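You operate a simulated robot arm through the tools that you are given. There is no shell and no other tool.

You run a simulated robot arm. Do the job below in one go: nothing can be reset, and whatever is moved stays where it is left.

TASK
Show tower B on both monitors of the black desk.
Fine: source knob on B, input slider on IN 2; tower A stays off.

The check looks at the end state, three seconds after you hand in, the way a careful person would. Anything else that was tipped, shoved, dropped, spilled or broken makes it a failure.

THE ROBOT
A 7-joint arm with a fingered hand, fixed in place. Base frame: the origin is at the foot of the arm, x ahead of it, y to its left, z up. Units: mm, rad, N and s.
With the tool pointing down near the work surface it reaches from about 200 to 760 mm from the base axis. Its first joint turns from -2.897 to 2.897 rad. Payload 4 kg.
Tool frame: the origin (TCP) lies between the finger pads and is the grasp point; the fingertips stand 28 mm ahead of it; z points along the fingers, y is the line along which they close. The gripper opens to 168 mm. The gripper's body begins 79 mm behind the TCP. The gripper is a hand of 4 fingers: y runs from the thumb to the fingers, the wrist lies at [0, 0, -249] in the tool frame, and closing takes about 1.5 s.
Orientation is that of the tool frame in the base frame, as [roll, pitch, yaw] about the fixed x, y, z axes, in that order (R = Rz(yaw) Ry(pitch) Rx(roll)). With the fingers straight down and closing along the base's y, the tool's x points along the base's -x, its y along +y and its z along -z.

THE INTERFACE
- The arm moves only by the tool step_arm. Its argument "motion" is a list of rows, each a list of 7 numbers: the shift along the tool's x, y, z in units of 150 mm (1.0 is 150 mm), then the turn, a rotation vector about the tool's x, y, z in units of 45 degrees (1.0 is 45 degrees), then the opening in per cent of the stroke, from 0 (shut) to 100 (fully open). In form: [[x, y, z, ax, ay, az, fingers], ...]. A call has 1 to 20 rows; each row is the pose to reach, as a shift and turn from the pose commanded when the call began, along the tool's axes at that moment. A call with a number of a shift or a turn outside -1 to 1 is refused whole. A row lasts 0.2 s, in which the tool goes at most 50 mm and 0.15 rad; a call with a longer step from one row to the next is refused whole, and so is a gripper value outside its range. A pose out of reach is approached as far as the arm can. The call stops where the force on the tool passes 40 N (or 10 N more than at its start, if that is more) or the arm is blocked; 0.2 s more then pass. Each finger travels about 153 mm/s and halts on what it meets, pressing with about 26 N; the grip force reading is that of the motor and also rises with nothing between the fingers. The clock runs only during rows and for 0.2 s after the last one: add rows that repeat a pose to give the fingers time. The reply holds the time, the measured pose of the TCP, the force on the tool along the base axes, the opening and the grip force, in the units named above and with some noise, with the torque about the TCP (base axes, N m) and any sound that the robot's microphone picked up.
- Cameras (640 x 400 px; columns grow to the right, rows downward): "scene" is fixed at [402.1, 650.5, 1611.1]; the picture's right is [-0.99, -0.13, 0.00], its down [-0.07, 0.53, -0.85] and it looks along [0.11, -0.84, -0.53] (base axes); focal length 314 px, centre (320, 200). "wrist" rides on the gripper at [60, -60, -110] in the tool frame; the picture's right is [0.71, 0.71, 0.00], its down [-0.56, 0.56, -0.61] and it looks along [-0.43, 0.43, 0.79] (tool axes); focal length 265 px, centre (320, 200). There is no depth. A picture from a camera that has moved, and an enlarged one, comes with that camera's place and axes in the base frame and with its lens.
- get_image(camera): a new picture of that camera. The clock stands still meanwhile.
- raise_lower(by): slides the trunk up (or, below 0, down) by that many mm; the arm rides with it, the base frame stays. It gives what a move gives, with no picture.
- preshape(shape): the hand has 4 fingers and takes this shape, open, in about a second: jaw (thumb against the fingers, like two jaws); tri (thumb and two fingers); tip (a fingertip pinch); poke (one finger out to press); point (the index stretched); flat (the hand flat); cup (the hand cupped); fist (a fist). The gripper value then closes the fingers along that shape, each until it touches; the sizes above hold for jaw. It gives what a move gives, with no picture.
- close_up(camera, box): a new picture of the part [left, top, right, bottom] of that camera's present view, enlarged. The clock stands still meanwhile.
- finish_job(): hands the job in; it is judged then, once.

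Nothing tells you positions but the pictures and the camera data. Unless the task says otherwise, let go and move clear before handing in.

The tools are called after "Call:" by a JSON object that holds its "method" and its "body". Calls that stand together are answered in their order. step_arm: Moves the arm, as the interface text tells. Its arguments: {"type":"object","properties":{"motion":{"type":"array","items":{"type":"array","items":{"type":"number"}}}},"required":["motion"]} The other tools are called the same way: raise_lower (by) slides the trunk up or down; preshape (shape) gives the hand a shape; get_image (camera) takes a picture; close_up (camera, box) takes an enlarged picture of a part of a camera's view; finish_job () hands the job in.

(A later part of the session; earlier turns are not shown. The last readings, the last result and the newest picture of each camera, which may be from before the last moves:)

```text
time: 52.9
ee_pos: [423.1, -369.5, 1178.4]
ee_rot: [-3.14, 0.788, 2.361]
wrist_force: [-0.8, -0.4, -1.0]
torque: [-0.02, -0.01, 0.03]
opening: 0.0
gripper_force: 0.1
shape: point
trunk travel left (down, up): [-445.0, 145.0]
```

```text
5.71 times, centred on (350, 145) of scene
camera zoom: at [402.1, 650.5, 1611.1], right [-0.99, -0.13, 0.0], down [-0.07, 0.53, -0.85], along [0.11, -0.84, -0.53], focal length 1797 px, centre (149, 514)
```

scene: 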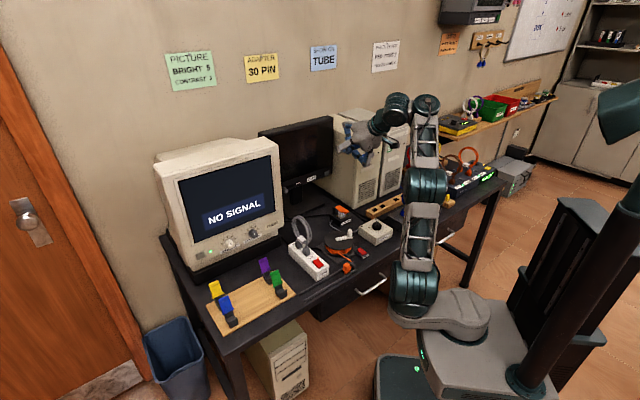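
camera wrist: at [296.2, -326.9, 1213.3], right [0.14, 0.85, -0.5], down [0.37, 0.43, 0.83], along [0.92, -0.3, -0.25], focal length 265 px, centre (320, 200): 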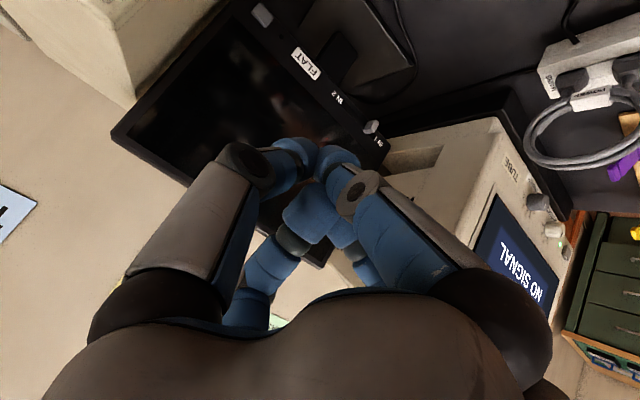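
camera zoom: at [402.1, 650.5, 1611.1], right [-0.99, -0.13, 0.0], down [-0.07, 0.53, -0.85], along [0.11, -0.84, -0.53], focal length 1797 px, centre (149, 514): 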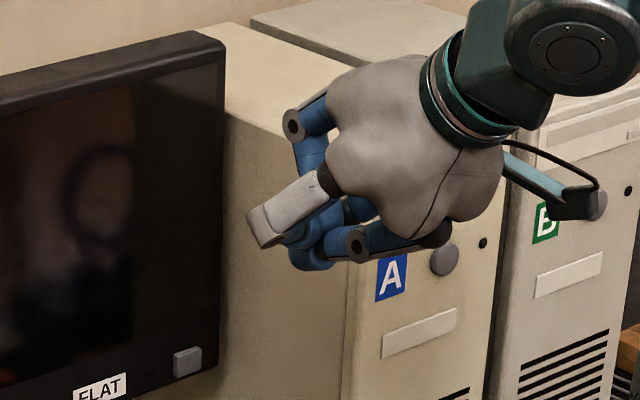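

Call:
{"method": "close_up", "body": {"camera": "wrist", "box": [230, 110, 430, 235]}}

Call:
{"method": "close_up", "body": {"camera": "scene", "box": [334, 130, 374, 160]}}

```text
3.20 times, centred on (330, 172) of wrist
camera zoom: at [296.2, -326.9, 1213.3], right [0.14, 0.85, -0.5], down [0.37, 0.43, 0.83], along [0.92, -0.3, -0.25], focal length 849 px, centre (288, 288)
```

zoom: 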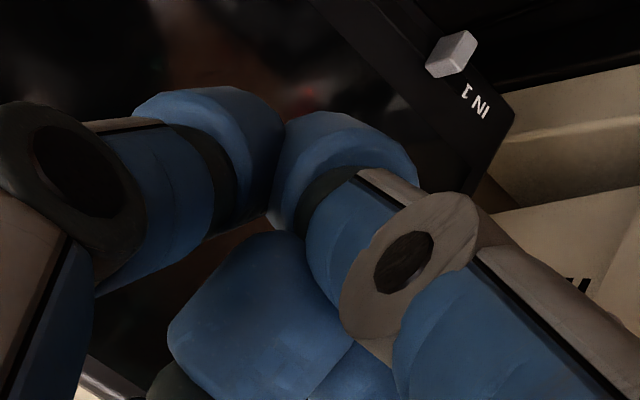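

```text
13.33 times, centred on (354, 145) of scene
camera zoom: at [402.1, 650.5, 1611.1], right [-0.99, -0.13, 0.0], down [-0.07, 0.53, -0.85], along [0.11, -0.84, -0.53], focal length 4192 px, centre (-133, 933)
```

zoom: 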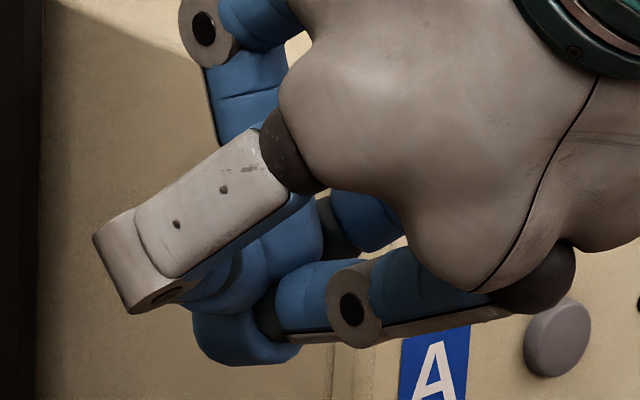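

Neither shape gives one finger clearly ahead of the knuckles at a steep tilt. A better idea: the open jaw hand with its forward finger as the foremost part, hand nearly upright (20° tilt). I'll reshape to jaw and reduce the tilt.

Call:
{"method": "preshape", "body": {"shape": "jaw"}}

Call:
{"method": "step_arm", "body": {"motion": [[0, 0, 0, 0, 0.14, 0, 100], [0, 0, 0, 0, 0.28, 0, 100], [0, 0, 0, 0, 0.42, 0, 100], [0, 0, 0, 0, 0.556, 0, 100], [0, 0, 0, 0, 0.556, 0, 100]]}}

Call:
{"method": "get_image", "body": {"camera": "wrist"}}

Call:
{"method": "close_up", "body": {"camera": "scene", "box": [290, 90, 410, 190]}}

```text
time: 53.8
ee_pos: [424.3, -367.7, 1178.8]
ee_rot: [-3.14, 0.788, 2.361]
wrist_force: [-0.8, -1.3, 1.0]
torque: [0.01, -0.04, 0.0]
opening: 168.1
gripper_force: 0.0
shape: jaw
trunk travel left (down, up): [-445.0, 145.0]
```

```text
time: 55.0
ee_pos: [417.5, -372.3, 1178.0]
ee_rot: [3.139, 0.346, 2.35]
wrist_force: [-1.8, -0.9, -0.2]
torque: [0.15, -0.13, 0.03]
opening: 167.8
gripper_force: 0.0
shape: jaw
out of reach, approached as far as the arm can: row 1, 2, 3
trunk travel left (down, up): [-445.0, 145.0]
```

```text
taken
camera wrist: at [308.2, -349.1, 1261.4], right [0.03, 0.97, -0.24], down [0.62, 0.17, 0.77], along [0.79, -0.17, -0.59], focal length 265 px, centre (320, 200)
```

wrist: 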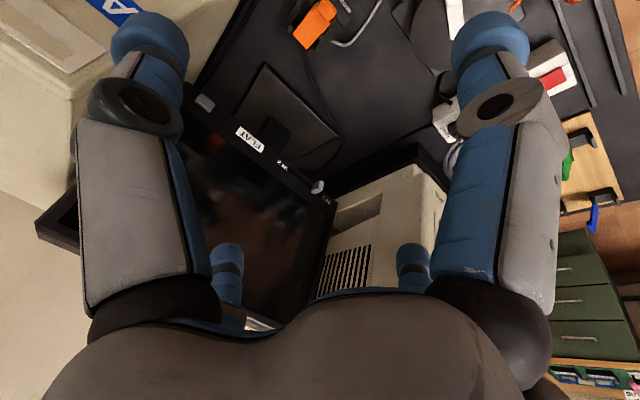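

```text
4.00 times, centred on (350, 140) of scene
camera zoom: at [402.1, 650.5, 1611.1], right [-0.99, -0.13, 0.0], down [-0.07, 0.53, -0.85], along [0.11, -0.84, -0.53], focal length 1258 px, centre (200, 440)
```

zoom: 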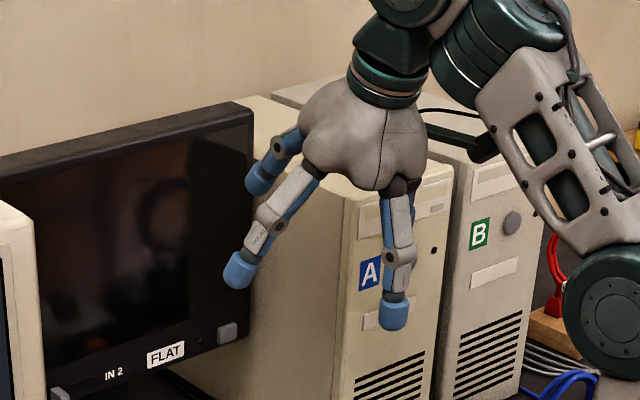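

The hand is now open and nearly upright, with its forward finger foremost. For the slider I'll raise the trunk for reach, roll the hand 30° so the finger points forward-left (keeping the other fingers off the CRT), and approach in stages.

Call:
{"method": "raise_lower", "body": {"by": 80}}

Call:
{"method": "step_arm", "body": {"motion": [[0, 0, 0.08, 0, 0, -0.111, 100], [0, 0, 0.16, 0, 0, -0.222, 100], [0, 0, 0.24, 0, 0, -0.333, 100], [0, 0, 0.32, 0, 0, -0.444, 100], [0, 0, 0.4, 0, 0, -0.556, 100], [0, 0, 0.48, 0, 0, -0.667, 100]]}}

Call:
{"method": "get_image", "body": {"camera": "scene"}}

```text
time: 56.2
ee_pos: [424.3, -366.8, 1258.8]
ee_rot: [-3.14, 0.349, 2.359]
wrist_force: [-0.7, -0.5, -1.5]
torque: [0.0, 0.01, 0.0]
opening: 168.1
gripper_force: 0.1
shape: jaw
trunk travel left (down, up): [-525.0, 65.0]
```

```text
time: 57.6
ee_pos: [440.4, -384.9, 1191.5]
ee_rot: [-2.962, 0.3, 2.91]
wrist_force: [-0.7, -0.1, -0.5]
torque: [0.01, 0.04, 0.03]
opening: 167.9
gripper_force: 0.1
shape: jaw
trunk travel left (down, up): [-525.0, 65.0]
```

```text
taken
```

scene: 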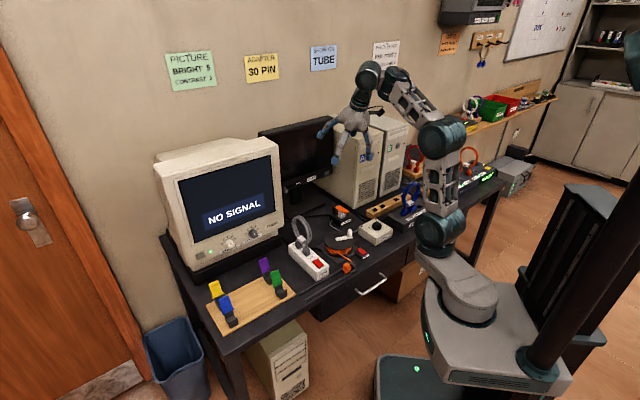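

Call:
{"method": "step_arm", "body": {"motion": [[-0.068, 0.106, 0.165, 0, 0, 0, 100], [-0.135, 0.211, 0.33, 0, 0, 0, 100], [-0.203, 0.317, 0.495, 0, 0, 0, 100], [-0.27, 0.422, 0.66, 0, 0, 0, 100], [-0.338, 0.528, 0.825, 0, 0, 0, 100], [-0.405, 0.633, 0.99, 0, 0, 0, 100]]}}

Call:
{"method": "get_image", "body": {"camera": "scene"}}

Call:
{"method": "get_image", "body": {"camera": "wrist"}}

```text
time: 59.0
ee_pos: [557.5, -344.6, 1052.5]
ee_rot: [-2.961, 0.301, 2.909]
wrist_force: [0.8, 0.1, 0.6]
torque: [0.0, 0.02, 0.02]
opening: 168.0
gripper_force: 0.1
shape: jaw
trunk travel left (down, up): [-525.0, 65.0]
```

```text
taken
```

scene: 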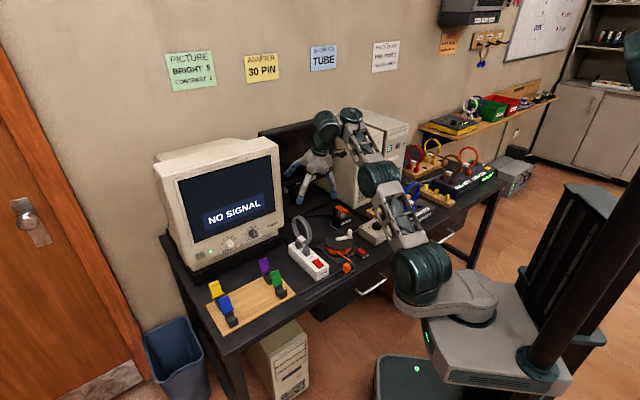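

```text
taken
camera wrist: at [458.0, -362.0, 1148.5], right [-0.46, 0.82, -0.33], down [0.53, 0.55, 0.65], along [0.72, 0.12, -0.69], focal length 265 px, centre (320, 200)
```

wrist: 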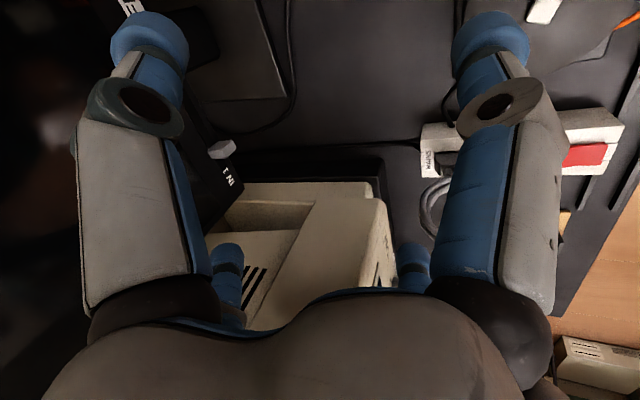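

Model matches the picture: fingertip at desk coords (723,198,1059), slider handle at (804,173,945). I'll bring the fingertip down to the left of the handle, still 20 mm short of the panel.

Call:
{"method": "step_arm", "body": {"motion": [[-0.02, 0, 0.167, 0, 0, 0, 100], [-0.041, 0.001, 0.333, 0, 0, 0, 100], [-0.061, 0.001, 0.5, 0, 0, 0, 100], [-0.082, 0.002, 0.667, 0, 0, 0, 100], [-0.102, 0.002, 0.833, 0, 0, 0, 100], [-0.102, 0.002, 0.833, 0, 0, 0, 100]]}}

Call:
{"method": "get_image", "body": {"camera": "wrist"}}

Call:
{"method": "close_up", "body": {"camera": "wrist", "box": [120, 100, 320, 300]}}

Call:
{"method": "get_image", "body": {"camera": "scene"}}

```text
time: 60.4
ee_pos: [605.1, -376.9, 938.7]
ee_rot: [-2.96, 0.299, 2.913]
wrist_force: [0.7, 0.2, -0.2]
torque: [-0.02, -0.02, -0.02]
opening: 167.8
gripper_force: 0.0
shape: jaw
trunk travel left (down, up): [-525.0, 65.0]
```

```text
taken
camera wrist: at [505.6, -394.8, 1034.5], right [-0.46, 0.82, -0.33], down [0.52, 0.56, 0.65], along [0.71, 0.13, -0.69], focal length 265 px, centre (320, 200)
```

wrist: 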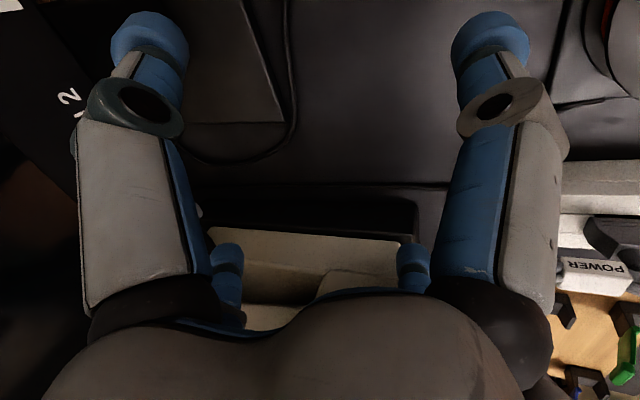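

```text
2.00 times, centred on (220, 200) of wrist
camera zoom: at [505.6, -394.8, 1034.5], right [-0.46, 0.82, -0.33], down [0.52, 0.56, 0.65], along [0.71, 0.13, -0.69], focal length 531 px, centre (520, 200)
```

zoom: 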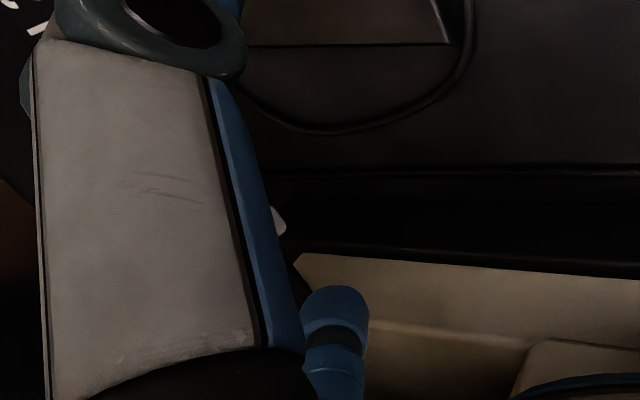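

```text
taken
```

scene: 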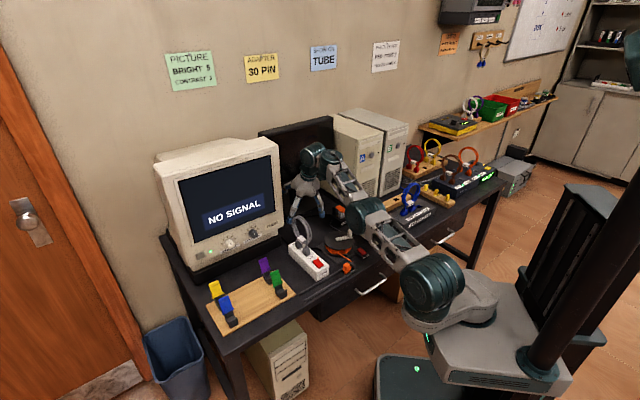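

Call:
{"method": "step_arm", "body": {"motion": [[-0.057, -0.033, 0.024, 0, 0, 0, 100], [-0.114, -0.066, 0.048, 0, 0, 0, 100], [-0.114, -0.066, 0.048, 0, 0, 0, 100]]}}

Call:
{"method": "close_up", "body": {"camera": "wrist", "box": [120, 100, 320, 300]}}

Call:
{"method": "close_up", "body": {"camera": "scene", "box": [260, 140, 360, 220]}}

```text
time: 61.2
ee_pos: [619.2, -391.5, 937.9]
ee_rot: [-2.961, 0.3, 2.911]
wrist_force: [-0.7, 0.5, -0.1]
torque: [-0.03, -0.04, 0.01]
opening: 167.9
gripper_force: 0.0
shape: jaw
trunk travel left (down, up): [-525.0, 65.0]
```

```text
2.00 times, centred on (220, 200) of wrist
camera zoom: at [520.1, -410.0, 1035.1], right [-0.46, 0.82, -0.33], down [0.52, 0.55, 0.65], along [0.72, 0.12, -0.69], focal length 531 px, centre (520, 200)
```

zoom: 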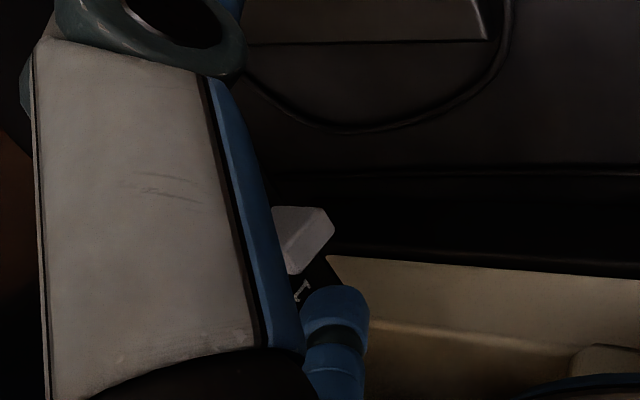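

```text
5.00 times, centred on (310, 180) of scene
camera zoom: at [402.1, 650.5, 1611.1], right [-0.99, -0.13, 0.0], down [-0.07, 0.53, -0.85], along [0.11, -0.84, -0.53], focal length 1572 px, centre (370, 300)
```

zoom: 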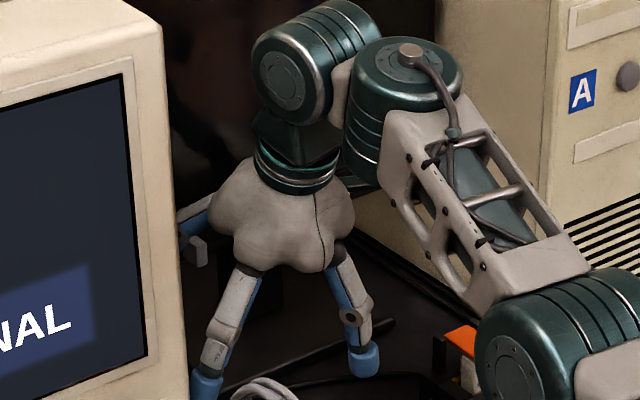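

The fingertip is beside the handle, on its left. Pushing right slowly.

Call:
{"method": "step_arm", "body": {"motion": [[0.034, -0.058, 0, 0, 0, 0, 100], [0.067, -0.115, 0, 0, 0, 0, 100], [0.1, -0.173, 0, 0, 0, 0, 100], [0.134, -0.231, 0, 0, 0, 0, 100], [0.168, -0.288, 0, 0, 0, 0, 100], [0.201, -0.346, 0, 0, 0, 0, 100]]}}

Call:
{"method": "close_up", "body": {"camera": "wrist", "box": [120, 100, 320, 300]}}

Call:
{"method": "close_up", "body": {"camera": "scene", "box": [260, 140, 360, 220]}}

```text
time: 62.6
ee_pos: [578.3, -433.3, 940.1]
ee_rot: [-2.959, 0.3, 2.91]
wrist_force: [-0.9, 0.2, 0.6]
torque: [-0.03, 0.01, -0.03]
opening: 168.0
gripper_force: 0.1
shape: jaw
trunk travel left (down, up): [-525.0, 65.0]
```

```text
2.00 times, centred on (220, 200) of wrist
camera zoom: at [477.7, -452.4, 1036.0], right [-0.46, 0.82, -0.33], down [0.52, 0.55, 0.65], along [0.72, 0.12, -0.69], focal length 531 px, centre (520, 200)
```

zoom: 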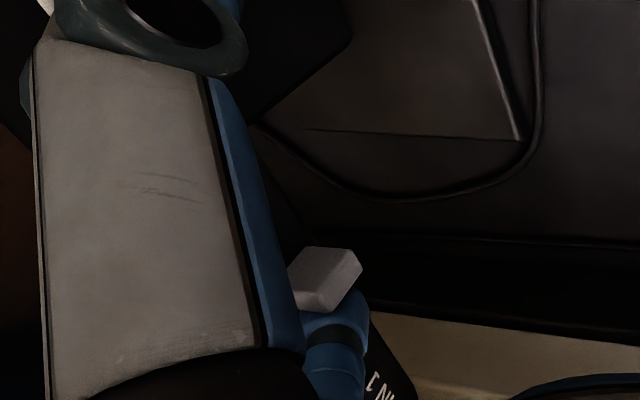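

```text
5.00 times, centred on (310, 180) of scene
camera zoom: at [402.1, 650.5, 1611.1], right [-0.99, -0.13, 0.0], down [-0.07, 0.53, -0.85], along [0.11, -0.84, -0.53], focal length 1572 px, centre (370, 300)
```

zoom: 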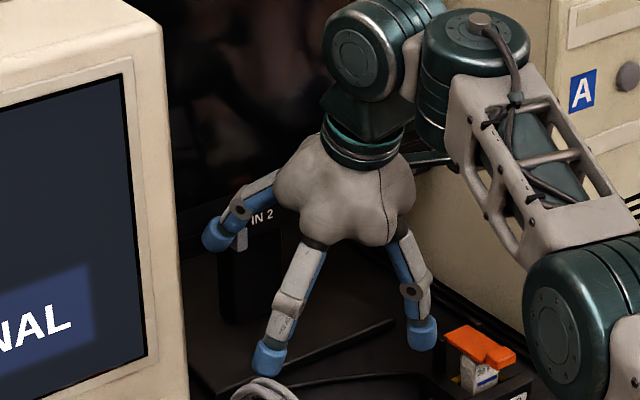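

The slider moves with the finger. I need a bit more travel but the rear finger nears the adapter; checking the gap.

Call:
{"method": "close_up", "body": {"camera": "scene", "box": [320, 190, 380, 230]}}

Call:
{"method": "close_up", "body": {"camera": "wrist", "box": [400, 0, 640, 150]}}

Call:
{"method": "close_up", "body": {"camera": "scene", "box": [294, 170, 334, 200]}}

```text
10.00 times, centred on (350, 210) of scene
camera zoom: at [402.1, 650.5, 1611.1], right [-0.99, -0.13, 0.0], down [-0.07, 0.53, -0.85], along [0.11, -0.84, -0.53], focal length 3144 px, centre (20, 100)
```

zoom: 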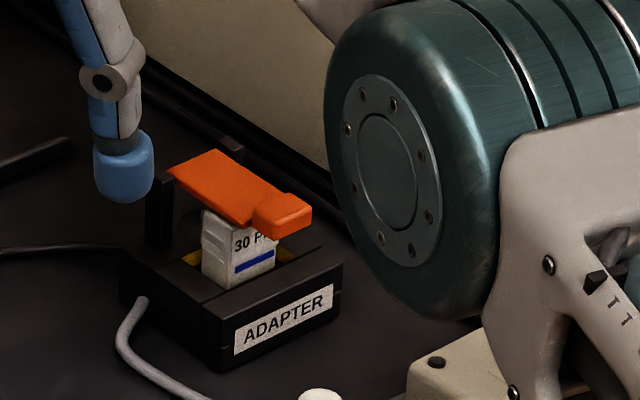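

```text
2.67 times, centred on (520, 75) of wrist
camera zoom: at [477.7, -452.4, 1036.0], right [-0.46, 0.82, -0.33], down [0.52, 0.55, 0.65], along [0.72, 0.12, -0.69], focal length 708 px, centre (-213, 533)
```

zoom: 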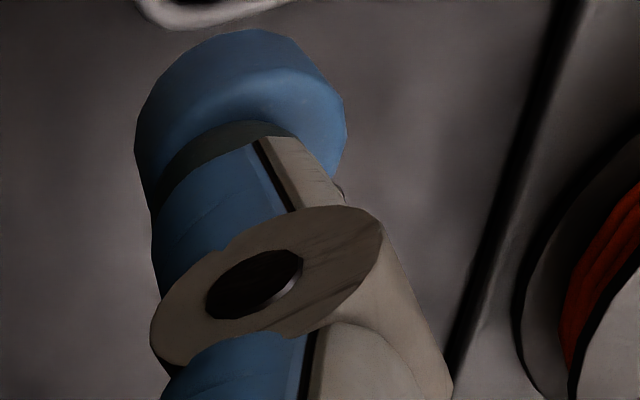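

```text
13.33 times, centred on (314, 185) of scene
camera zoom: at [402.1, 650.5, 1611.1], right [-0.99, -0.13, 0.0], down [-0.07, 0.53, -0.85], along [0.11, -0.84, -0.53], focal length 4192 px, centre (400, 400)
```

zoom: 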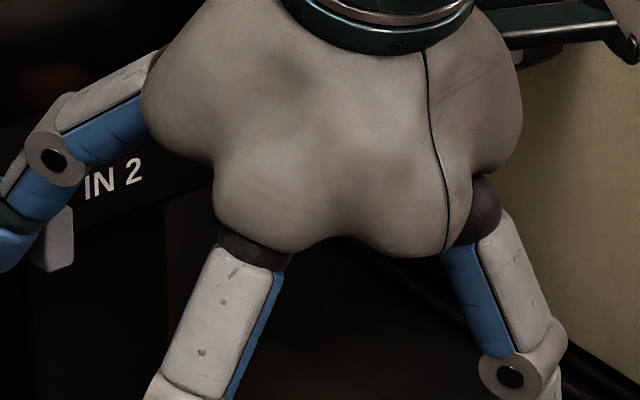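

To keep the rear finger off the adapter, I roll the hand back by 30° around the fingertip, which shifts the palm left.

Call:
{"method": "step_arm", "body": {"motion": [[-0.019, 0.067, -0.006, 0, 0, 0.133, 100], [-0.035, 0.135, -0.006, 0, 0, 0.267, 100], [-0.05, 0.202, -0.008, 0, 0, 0.4, 100], [-0.064, 0.27, -0.009, 0, 0, 0.533, 100], [-0.077, 0.337, -0.009, 0, 0, 0.667, 100], [-0.077, 0.337, -0.009, 0, 0, 0.667, 100]]}}

Call:
{"method": "close_up", "body": {"camera": "scene", "box": [260, 140, 360, 220]}}

Call:
{"method": "get_image", "body": {"camera": "wrist"}}

```text
time: 64.0
ee_pos: [600.4, -388.4, 937.2]
ee_rot: [-3.14, 0.35, 2.358]
wrist_force: [-0.4, -1.0, 0.6]
torque: [0.01, -0.03, 0.0]
opening: 167.9
gripper_force: 0.1
shape: jaw
trunk travel left (down, up): [-525.0, 65.0]
```

```text
5.00 times, centred on (310, 180) of scene
camera zoom: at [402.1, 650.5, 1611.1], right [-0.99, -0.13, 0.0], down [-0.07, 0.53, -0.85], along [0.11, -0.84, -0.53], focal length 1572 px, centre (370, 300)
```

zoom: 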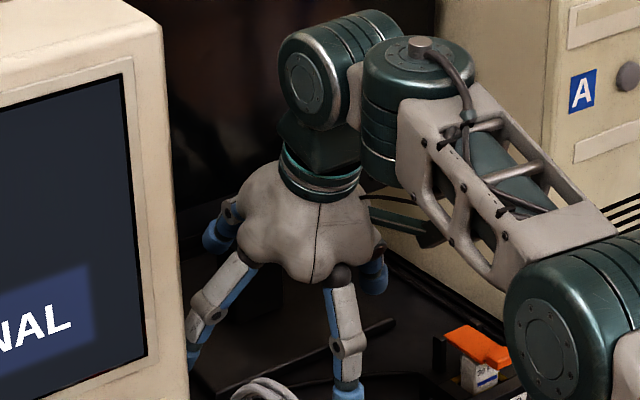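

```text
taken
camera wrist: at [491.5, -365.5, 1019.0], right [0.03, 0.97, -0.24], down [0.62, 0.17, 0.77], along [0.79, -0.17, -0.59], focal length 265 px, centre (320, 200)
```

wrist: 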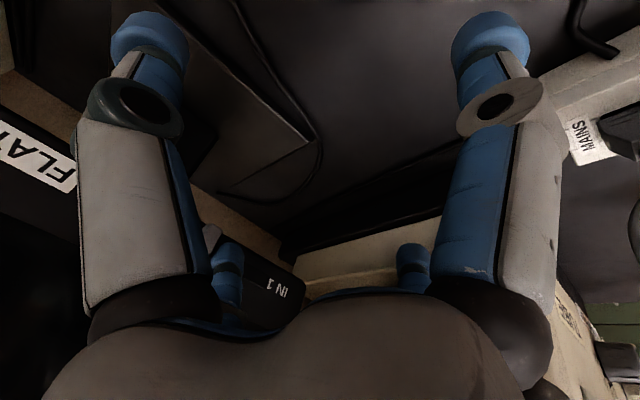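

Pushing the slider the rest of the way.

Call:
{"method": "step_arm", "body": {"motion": [[-0.02, -0.03, 0.008, 0, 0, 0, 100], [-0.025, -0.07, 0.009, 0, 0, 0, 100], [-0.025, -0.11, 0.009, 0, 0, 0, 100], [-0.025, -0.15, 0.009, 0, 0, 0, 100], [-0.025, -0.19, 0.009, 0, 0, 0, 100]]}}

Call:
{"method": "close_up", "body": {"camera": "wrist", "box": [120, 180, 320, 320]}}

Call:
{"method": "close_up", "body": {"camera": "scene", "box": [260, 140, 360, 220]}}

```text
time: 65.2
ee_pos: [596.5, -400.4, 935.6]
ee_rot: [-3.134, 0.349, 2.394]
wrist_force: [24.1, 28.3, 0.6]
torque: [-0.62, 0.45, 3.3]
opening: 168.1
gripper_force: 0.1
shape: jaw
trunk travel left (down, up): [-525.0, 65.0]
```

```text
2.86 times, centred on (220, 250) of wrist
camera zoom: at [486.2, -379.6, 1019.3], right [-0.01, 0.97, -0.25], down [0.61, 0.2, 0.77], along [0.79, -0.15, -0.6], focal length 758 px, centre (606, 57)
```

zoom: 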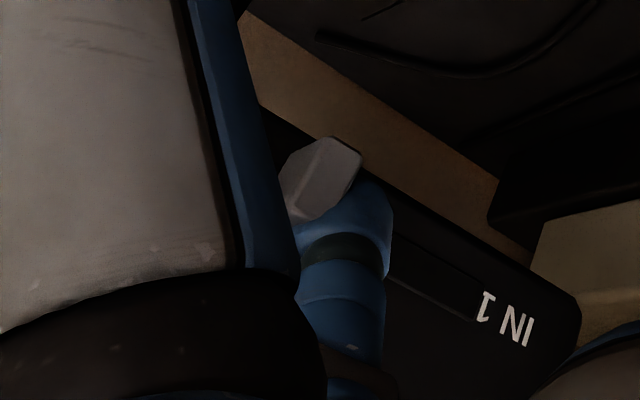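

```text
5.00 times, centred on (310, 180) of scene
camera zoom: at [402.1, 650.5, 1611.1], right [-0.99, -0.13, 0.0], down [-0.07, 0.53, -0.85], along [0.11, -0.84, -0.53], focal length 1572 px, centre (370, 300)
```

zoom: 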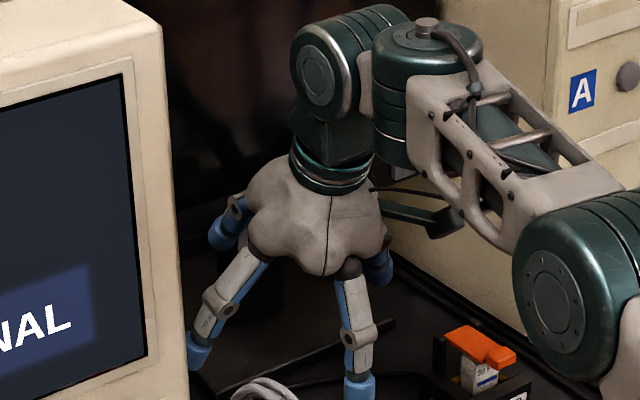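

The slider hit its end stop at IN 2 (reaction ~37 N). I back off left and away from the panel, and check.

Call:
{"method": "step_arm", "body": {"motion": [[0, 0.1, 0, 0, 0, 0, 100], [0, 0.2, 0, 0, 0, 0, 100], [0.09, 0.2, -0.034, 0, 0, 0, 100], [0.188, 0.2, -0.068, 0, 0, 0, 100], [0.3, 0.2, -0.25, 0, 0, 0, 100], [0.4, 0.2, -0.5, 0, 0, 0, 100], [0.4, 0.2, -0.75, 0, 0, 0, 100]]}}

Call:
{"method": "get_image", "body": {"camera": "wrist"}}

Call:
{"method": "get_image", "body": {"camera": "scene"}}

Call:
{"method": "close_up", "body": {"camera": "scene", "box": [270, 165, 334, 205]}}

```text
time: 66.8
ee_pos: [537.2, -324.5, 1023.9]
ee_rot: [-3.14, 0.349, 2.357]
wrist_force: [0.7, 0.1, 0.0]
torque: [-0.02, 0.0, -0.02]
opening: 167.9
gripper_force: 0.0
shape: jaw
trunk travel left (down, up): [-525.0, 65.0]
```

```text
taken
camera wrist: at [428.2, -300.5, 1105.6], right [0.03, 0.97, -0.24], down [0.62, 0.17, 0.77], along [0.79, -0.17, -0.59], focal length 265 px, centre (320, 200)
```

wrist: 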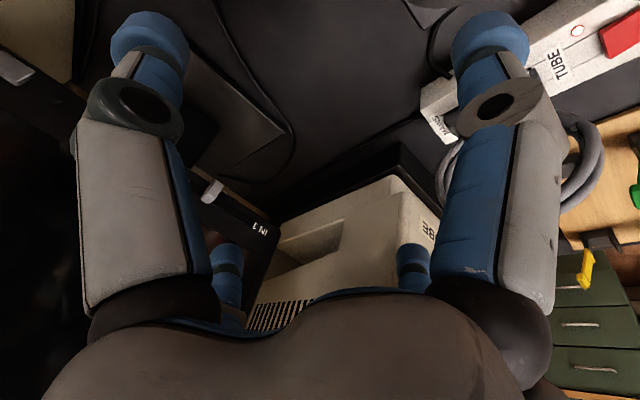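

```text
taken
```

scene: 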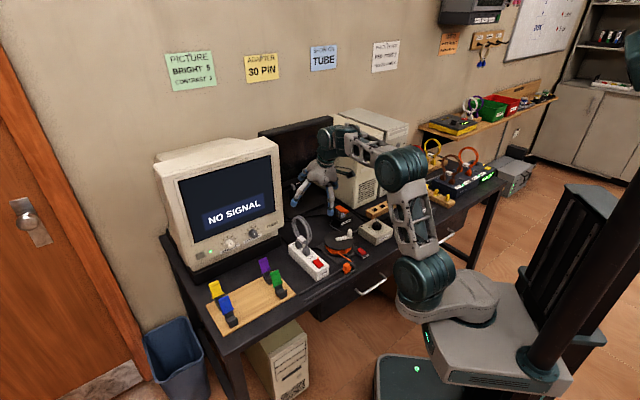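

```text
10.00 times, centred on (302, 185) of scene
camera zoom: at [402.1, 650.5, 1611.1], right [-0.99, -0.13, 0.0], down [-0.07, 0.53, -0.85], along [0.11, -0.84, -0.53], focal length 3144 px, centre (500, 350)
```

zoom: 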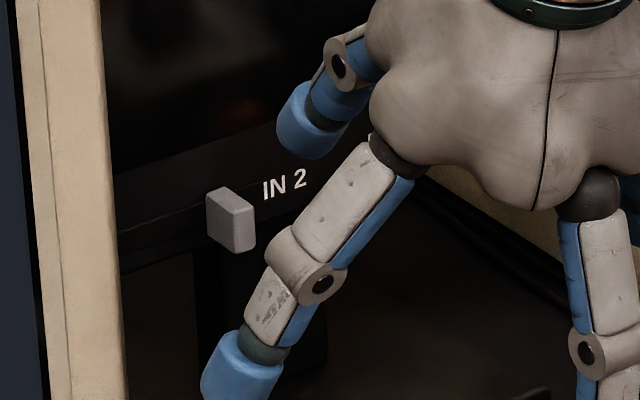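

The slider is on IN 2. Next is the flat's power button; I roll the hand 38° the other way so the pressing finger points forward-right and the right finger stays clear of tower A.

Call:
{"method": "step_arm", "body": {"motion": [[-0.035, -0.167, 0.006, 0, 0, 0.141, 100], [-0.069, -0.333, 0.011, 0, 0, 0.281, 100], [-0.104, -0.5, 0.017, 0, 0, 0.422, 100], [-0.139, -0.667, 0.022, 0, 0, 0.563, 100], [-0.173, -0.833, 0.028, 0, 0, 0.703, 100], [-0.208, -1.0, 0.033, 0, 0, 0.844, 100], [-0.208, -1.0, 0.033, 0, 0, 0.844, 100]]}}

Call:
{"method": "get_image", "body": {"camera": "wrist"}}

Call:
{"method": "get_image", "body": {"camera": "scene"}}

```text
time: 68.4
ee_pos: [454.2, -451.6, 1027.7]
ee_rot: [2.923, 0.274, 1.665]
wrist_force: [0.4, 0.1, 0.6]
torque: [0.02, 0.0, -0.02]
opening: 168.2
gripper_force: 0.1
shape: jaw
trunk travel left (down, up): [-525.0, 65.0]
```

```text
taken
camera wrist: at [363.8, -376.3, 1101.5], right [0.62, 0.78, -0.04], down [0.44, -0.3, 0.85], along [0.65, -0.54, -0.53], focal length 265 px, centre (320, 200)
```

wrist: 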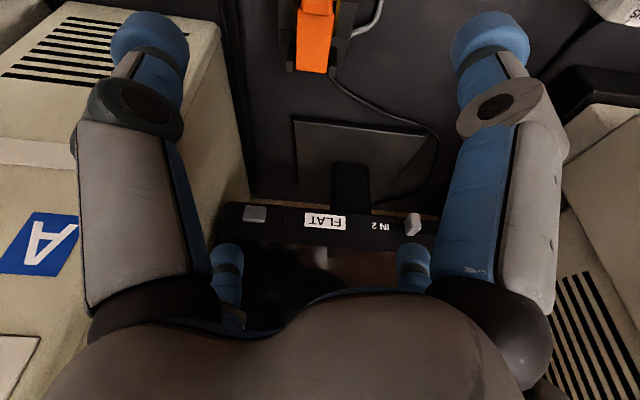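

```text
taken
```

scene: 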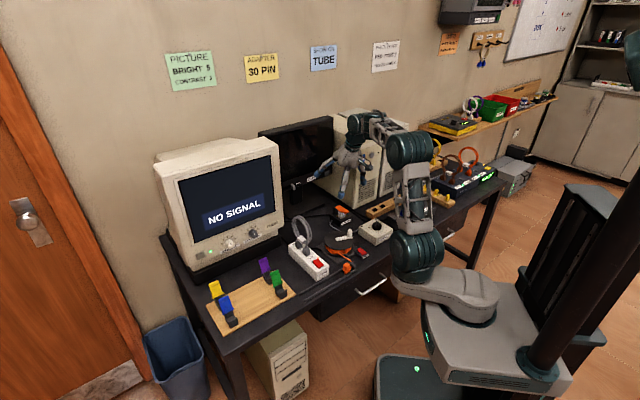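

Clear view: the button is at desk coords (812,-60,947). I bring the fingertip in front of it, about 15–20 mm short.

Call:
{"method": "step_arm", "body": {"motion": [[-0.037, 0.023, 0.137, 0, 0, 0, 100], [-0.075, 0.047, 0.273, 0, 0, 0, 100], [-0.112, 0.07, 0.41, 0, 0, 0, 100], [-0.15, 0.094, 0.546, 0, 0, 0, 100], [-0.187, 0.117, 0.683, 0, 0, 0, 100], [-0.187, 0.117, 0.683, 0, 0, 0, 100]]}}

Call:
{"method": "get_image", "body": {"camera": "wrist"}}

Call:
{"method": "close_up", "body": {"camera": "scene", "box": [290, 130, 390, 220]}}

```text
time: 69.8
ee_pos: [499.1, -502.6, 942.8]
ee_rot: [2.922, 0.274, 1.665]
wrist_force: [0.5, -0.8, -0.6]
torque: [-0.03, 0.0, 0.0]
opening: 167.9
gripper_force: 0.1
shape: jaw
trunk travel left (down, up): [-525.0, 65.0]
```

```text
taken
camera wrist: at [407.8, -427.1, 1017.4], right [0.62, 0.78, -0.04], down [0.44, -0.3, 0.85], along [0.65, -0.54, -0.53], focal length 265 px, centre (320, 200)
```

wrist: 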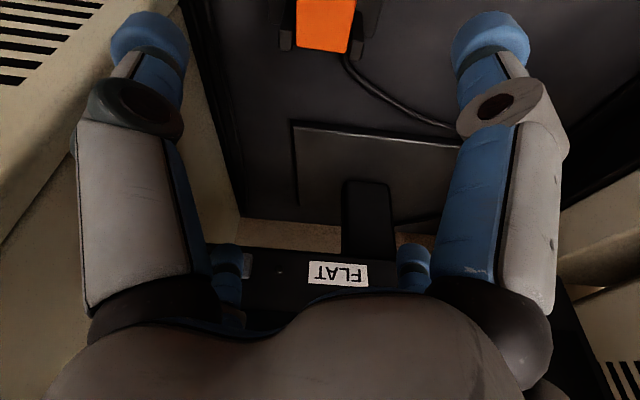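

```text
4.44 times, centred on (340, 175) of scene
camera zoom: at [402.1, 650.5, 1611.1], right [-0.99, -0.13, 0.0], down [-0.07, 0.53, -0.85], along [0.11, -0.84, -0.53], focal length 1398 px, centre (231, 311)
```

zoom: 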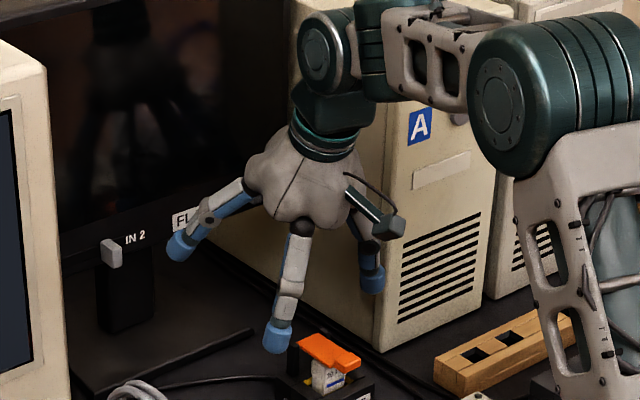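

Aligned. Pressing forward slowly with force stop.

Call:
{"method": "step_arm", "body": {"motion": [[-0.02, 0.015, 0.009, 0, 0, 0, 100], [-0.04, 0.031, 0.018, 0, 0, 0, 100], [-0.059, 0.046, 0.027, 0, 0, 0, 100], [-0.079, 0.062, 0.036, 0, 0, 0, 100]]}}

Call:
{"method": "close_up", "body": {"camera": "scene", "box": [290, 150, 370, 210]}}

Call:
{"method": "close_up", "body": {"camera": "wrist", "box": [180, 200, 420, 340]}}

```text
time: 70.8
ee_pos: [508.2, -514.1, 943.4]
ee_rot: [2.922, 0.275, 1.664]
wrist_force: [-3.9, 3.2, 2.4]
torque: [-0.16, -0.05, -0.42]
opening: 167.8
gripper_force: 0.1
shape: jaw
trunk travel left (down, up): [-525.0, 65.0]
heard: click
```

```text
6.67 times, centred on (330, 180) of scene
camera zoom: at [402.1, 650.5, 1611.1], right [-0.99, -0.13, 0.0], down [-0.07, 0.53, -0.85], along [0.11, -0.84, -0.53], focal length 2096 px, centre (253, 333)
```

zoom: 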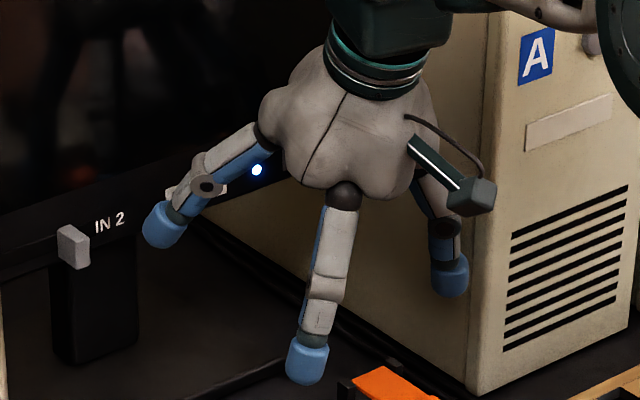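

```text
2.67 times, centred on (300, 270) of wrist
camera zoom: at [418.5, -438.5, 1017.7], right [0.62, 0.78, -0.04], down [0.44, -0.3, 0.85], along [0.65, -0.54, -0.53], focal length 708 px, centre (373, 13)
```

zoom: 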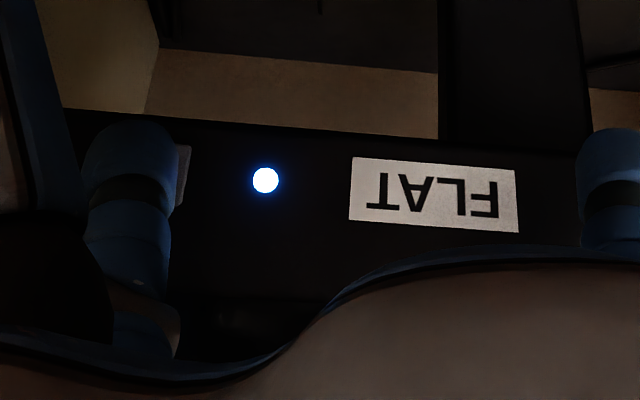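

Click heard and the flat's LED is blue: it's on. I retreat straight back and then up, and look at the screens.

Call:
{"method": "step_arm", "body": {"motion": [[0.07, -0.055, -0.032, 0, 0, 0, 100], [0.15, -0.115, -0.068, 0, 0, 0, 100], [0.225, -0.173, -0.102, 0, 0, 0, 100], [0.297, -0.231, -0.137, 0, 0, 0, 100], [0.25, -0.194, -0.304, 0, 0, 0, 100], [0.202, -0.157, -0.471, 0, 0, 0, 100], [0.153, -0.12, -0.638, 0, 0, 0, 100]]}}

Call:
{"method": "get_image", "body": {"camera": "scene"}}

Call:
{"method": "get_image", "body": {"camera": "wrist"}}

```text
time: 72.4
ee_pos: [467.0, -470.2, 1023.3]
ee_rot: [2.921, 0.274, 1.667]
wrist_force: [-0.1, -0.4, -0.5]
torque: [-0.01, -0.04, 0.0]
opening: 168.2
gripper_force: 0.0
shape: jaw
trunk travel left (down, up): [-525.0, 65.0]
```

```text
taken
```

scene: 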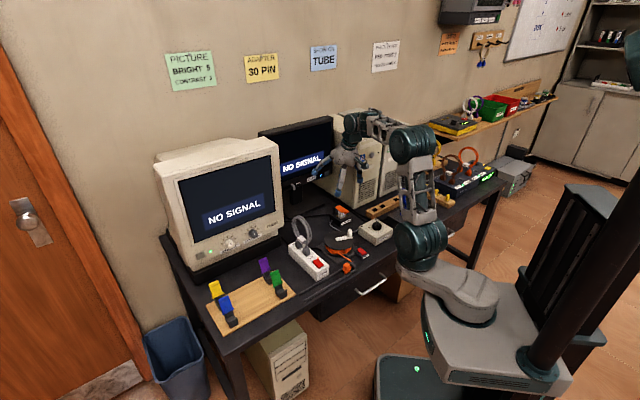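

```text
taken
camera wrist: at [377.0, -396.5, 1097.8], right [0.62, 0.78, -0.04], down [0.44, -0.3, 0.85], along [0.65, -0.54, -0.53], focal length 265 px, centre (320, 200)
```

wrist: 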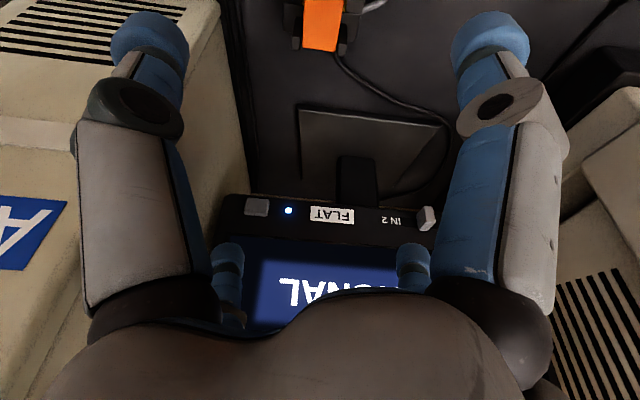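

The flat is on and waiting for a signal. Now tower B's power button: I raise the trunk 50 mm, withdraw from the gap, then move right in front of the towers.

Call:
{"method": "raise_lower", "body": {"by": 50}}

Call:
{"method": "step_arm", "body": {"motion": [[0.115, -0.09, -0.067, 0, 0, 0, 100], [0.23, -0.179, -0.134, 0, 0, 0, 100], [0.345, -0.269, -0.202, 0, 0, 0, 100], [0.46, -0.358, -0.269, 0, 0, 0, 100], [0.575, -0.448, -0.336, 0, 0, 0, 100], [0.575, -0.448, -0.336, 0, 0, 0, 100]]}}

Call:
{"method": "get_image", "body": {"camera": "scene"}}

```text
time: 73.3
ee_pos: [467.0, -470.5, 1072.9]
ee_rot: [2.921, 0.274, 1.665]
wrist_force: [0.2, -0.5, -0.6]
torque: [-0.01, -0.01, 0.02]
opening: 167.9
gripper_force: 0.1
shape: jaw
trunk travel left (down, up): [-575.0, 15.0]
```

```text
time: 74.7
ee_pos: [382.8, -386.0, 1083.8]
ee_rot: [2.921, 0.273, 1.665]
wrist_force: [-0.1, -0.3, 0.0]
torque: [-0.04, -0.03, -0.01]
opening: 168.0
gripper_force: 0.1
shape: jaw
trunk travel left (down, up): [-575.0, 15.0]
```

```text
taken
```

scene: 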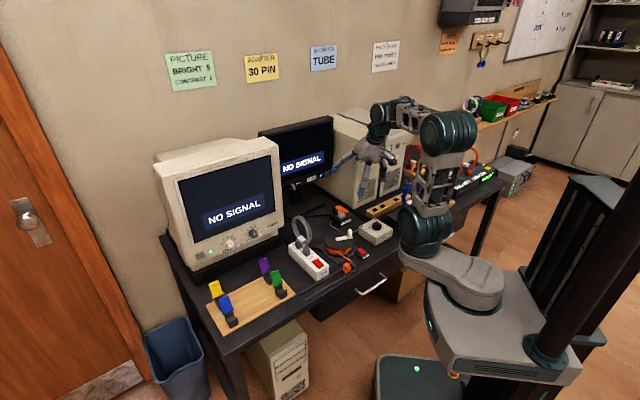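

Call:
{"method": "step_arm", "body": {"motion": [[-0.082, -0.139, -0.022, 0, 0, -0.056, 100], [-0.164, -0.278, -0.043, 0, 0, -0.112, 100], [-0.246, -0.417, -0.065, 0, 0, -0.168, 100], [-0.328, -0.556, -0.086, 0, 0, -0.224, 100], [-0.41, -0.695, -0.108, 0, 0, -0.28, 100], [-0.41, -0.695, -0.108, 0, 0, -0.28, 100]]}}

Call:
{"method": "get_image", "body": {"camera": "scene"}}

```text
time: 76.1
ee_pos: [283.7, -459.1, 1093.8]
ee_rot: [2.988, 0.316, 1.894]
wrist_force: [-0.1, 1.3, 0.3]
torque: [0.0, -0.01, 0.03]
opening: 167.9
gripper_force: 0.0
shape: jaw
trunk travel left (down, up): [-575.0, 15.0]
```

```text
taken
```

scene: 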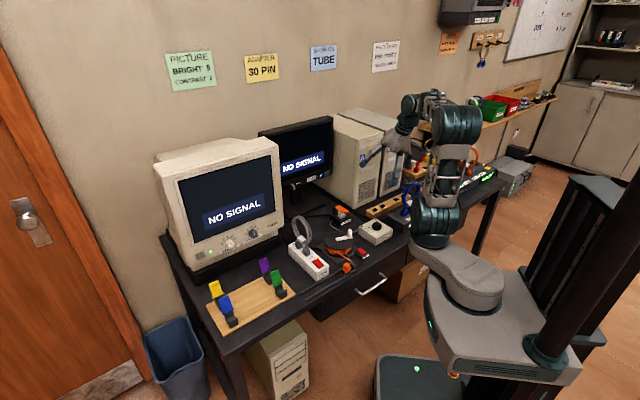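

Call:
{"method": "step_arm", "body": {"motion": [[-0.069, -0.145, 0, 0, 0, -0.056, 100], [-0.137, -0.289, 0, 0, 0, -0.112, 100], [-0.206, -0.434, 0, 0, 0, -0.168, 100], [-0.274, -0.578, 0, 0, 0, -0.224, 100], [-0.343, -0.723, 0, 0, 0, -0.28, 100], [-0.343, -0.723, 0, 0, 0, -0.28, 100]]}}

Call:
{"method": "get_image", "body": {"camera": "scene"}}

Call:
{"method": "get_image", "body": {"camera": "wrist"}}

```text
time: 77.5
ee_pos: [198.6, -543.2, 1096.4]
ee_rot: [3.063, 0.34, 2.123]
wrist_force: [0.2, 0.6, 1.1]
torque: [0.03, -0.01, -0.03]
opening: 167.8
gripper_force: 0.1
shape: jaw
trunk travel left (down, up): [-575.0, 15.0]
```

```text
taken
```

scene: 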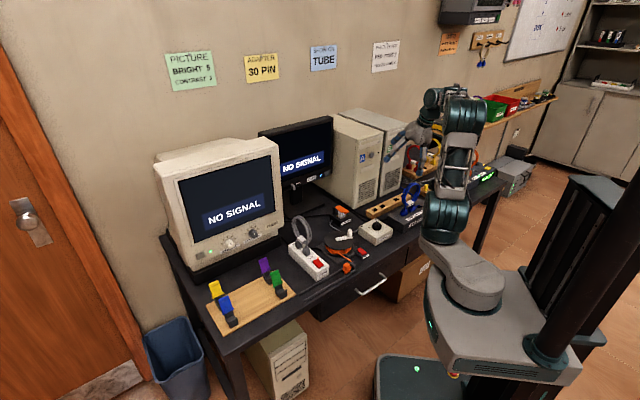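

```text
taken
camera wrist: at [92.6, -501.3, 1173.7], right [0.24, 0.95, -0.18], down [0.59, 0.01, 0.81], along [0.77, -0.3, -0.56], focal length 265 px, centre (320, 200)
```

wrist: 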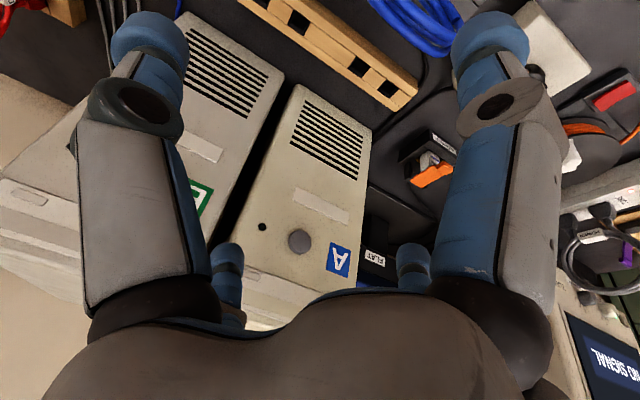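

I'll use the same roll as for the flat's button (finger pointing forward-right, which gave a clear view) and come closer to tower B.

Call:
{"method": "step_arm", "body": {"motion": [[-0.024, -0.075, 0.059, 0, 0, 0.112, 100], [-0.048, -0.15, 0.118, 0, 0, 0.224, 100], [-0.073, -0.226, 0.178, 0, 0, 0.336, 100], [-0.097, -0.301, 0.237, 0, 0, 0.448, 100], [-0.121, -0.376, 0.296, 0, 0, 0.56, 100], [-0.121, -0.376, 0.296, 0, 0, 0.56, 100]]}}

Call:
{"method": "get_image", "body": {"camera": "wrist"}}

Call:
{"method": "get_image", "body": {"camera": "scene"}}

```text
time: 78.9
ee_pos: [170.7, -598.2, 1054.2]
ee_rot: [2.922, 0.274, 1.666]
wrist_force: [0.7, -0.3, -0.7]
torque: [-0.01, 0.0, 0.01]
opening: 167.8
gripper_force: 0.0
shape: jaw
trunk travel left (down, up): [-575.0, 15.0]
```

```text
taken
camera wrist: at [80.9, -523.5, 1128.7], right [0.62, 0.78, -0.04], down [0.44, -0.3, 0.85], along [0.65, -0.54, -0.53], focal length 265 px, centre (320, 200)
```

wrist: 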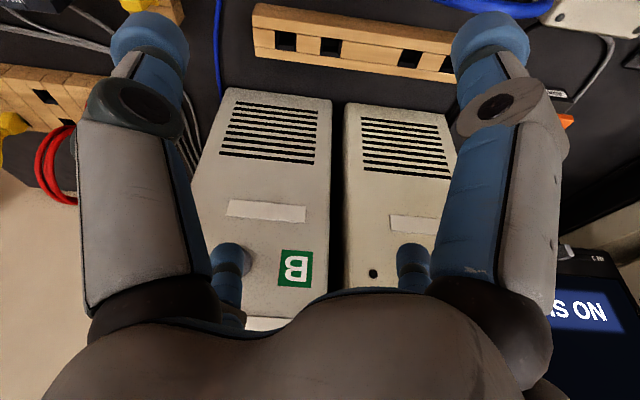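

```text
taken
```

scene: 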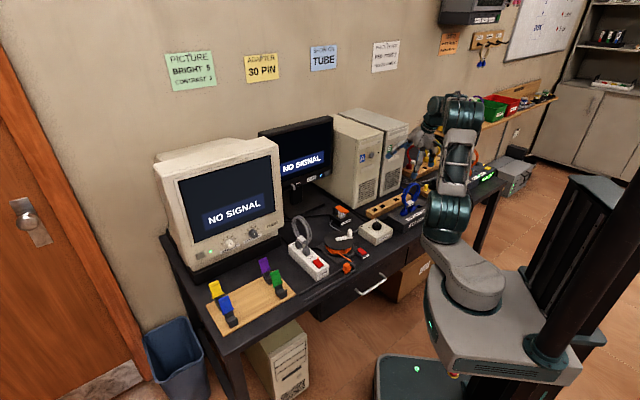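

Call:
{"method": "close_up", "body": {"camera": "wrist", "box": [190, 220, 350, 320]}}

Call:
{"method": "close_up", "body": {"camera": "scene", "box": [350, 110, 450, 180]}}

```text
4.00 times, centred on (270, 270) of wrist
camera zoom: at [80.9, -523.5, 1128.7], right [0.62, 0.78, -0.04], down [0.44, -0.3, 0.85], along [0.65, -0.54, -0.53], focal length 1062 px, centre (520, -80)
```

zoom: 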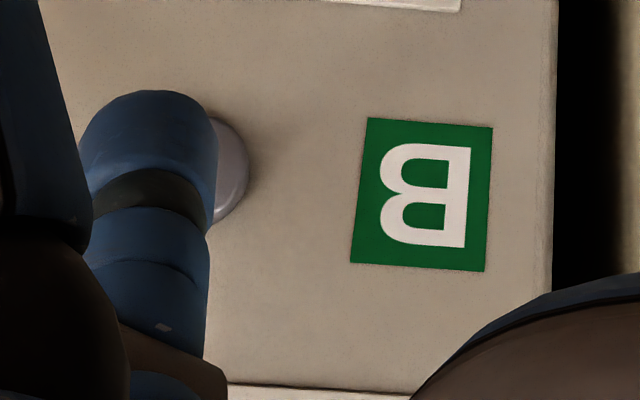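

```text
5.71 times, centred on (400, 145) of scene
camera zoom: at [402.1, 650.5, 1611.1], right [-0.99, -0.13, 0.0], down [-0.07, 0.53, -0.85], along [0.11, -0.84, -0.53], focal length 1797 px, centre (-137, 514)
```

zoom: 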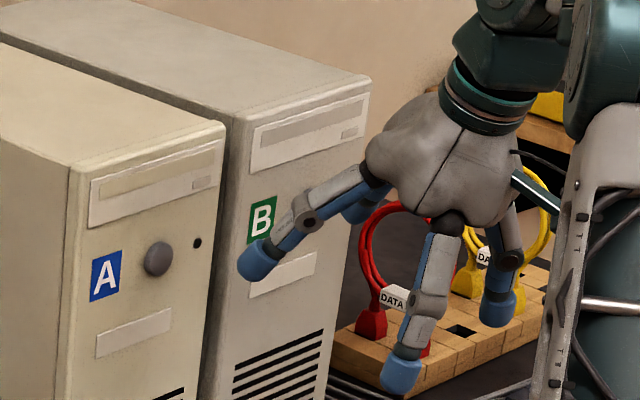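

B's button is at desk coords (672,-362,1050). I reduce the roll to 30° (keeps the left finger well behind, away from A's button) and align.

Call:
{"method": "step_arm", "body": {"motion": [[-0.03, -0.027, 0.038, 0, 0, -0.089, 100], [-0.061, -0.054, 0.077, 0, 0, -0.178, 100], [-0.061, -0.054, 0.077, 0, 0, -0.178, 100]]}}

Call:
{"method": "get_image", "body": {"camera": "wrist"}}

Call:
{"method": "close_up", "body": {"camera": "wrist", "box": [150, 200, 310, 300]}}

```text
time: 79.7
ee_pos: [166.6, -611.6, 1043.6]
ee_rot: [2.964, 0.301, 1.808]
wrist_force: [-0.6, 0.6, -0.2]
torque: [0.0, 0.02, 0.03]
opening: 168.0
gripper_force: 0.0
shape: jaw
trunk travel left (down, up): [-575.0, 15.0]
```

```text
taken
camera wrist: at [69.3, -546.4, 1119.1], right [0.51, 0.86, -0.09], down [0.5, -0.21, 0.84], along [0.7, -0.47, -0.54], focal length 265 px, centre (320, 200)
```

wrist: 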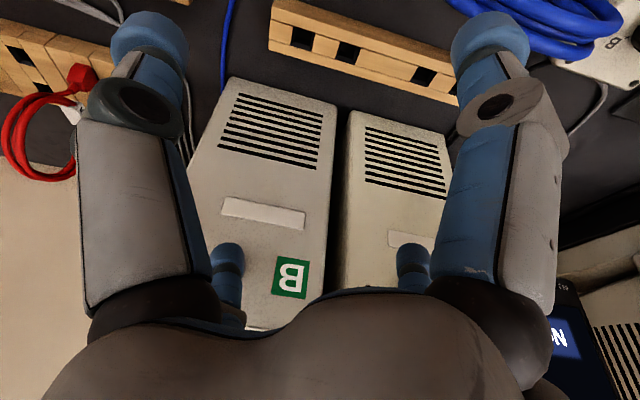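

```text
4.00 times, centred on (230, 250) of wrist
camera zoom: at [69.3, -546.4, 1119.1], right [0.51, 0.86, -0.09], down [0.5, -0.21, 0.84], along [0.7, -0.47, -0.54], focal length 1062 px, centre (680, 0)
```

zoom: 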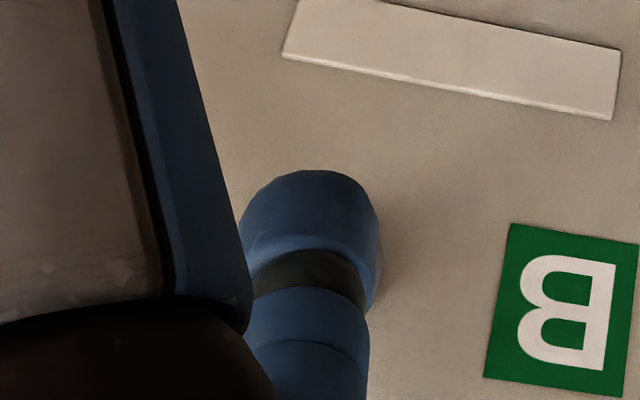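

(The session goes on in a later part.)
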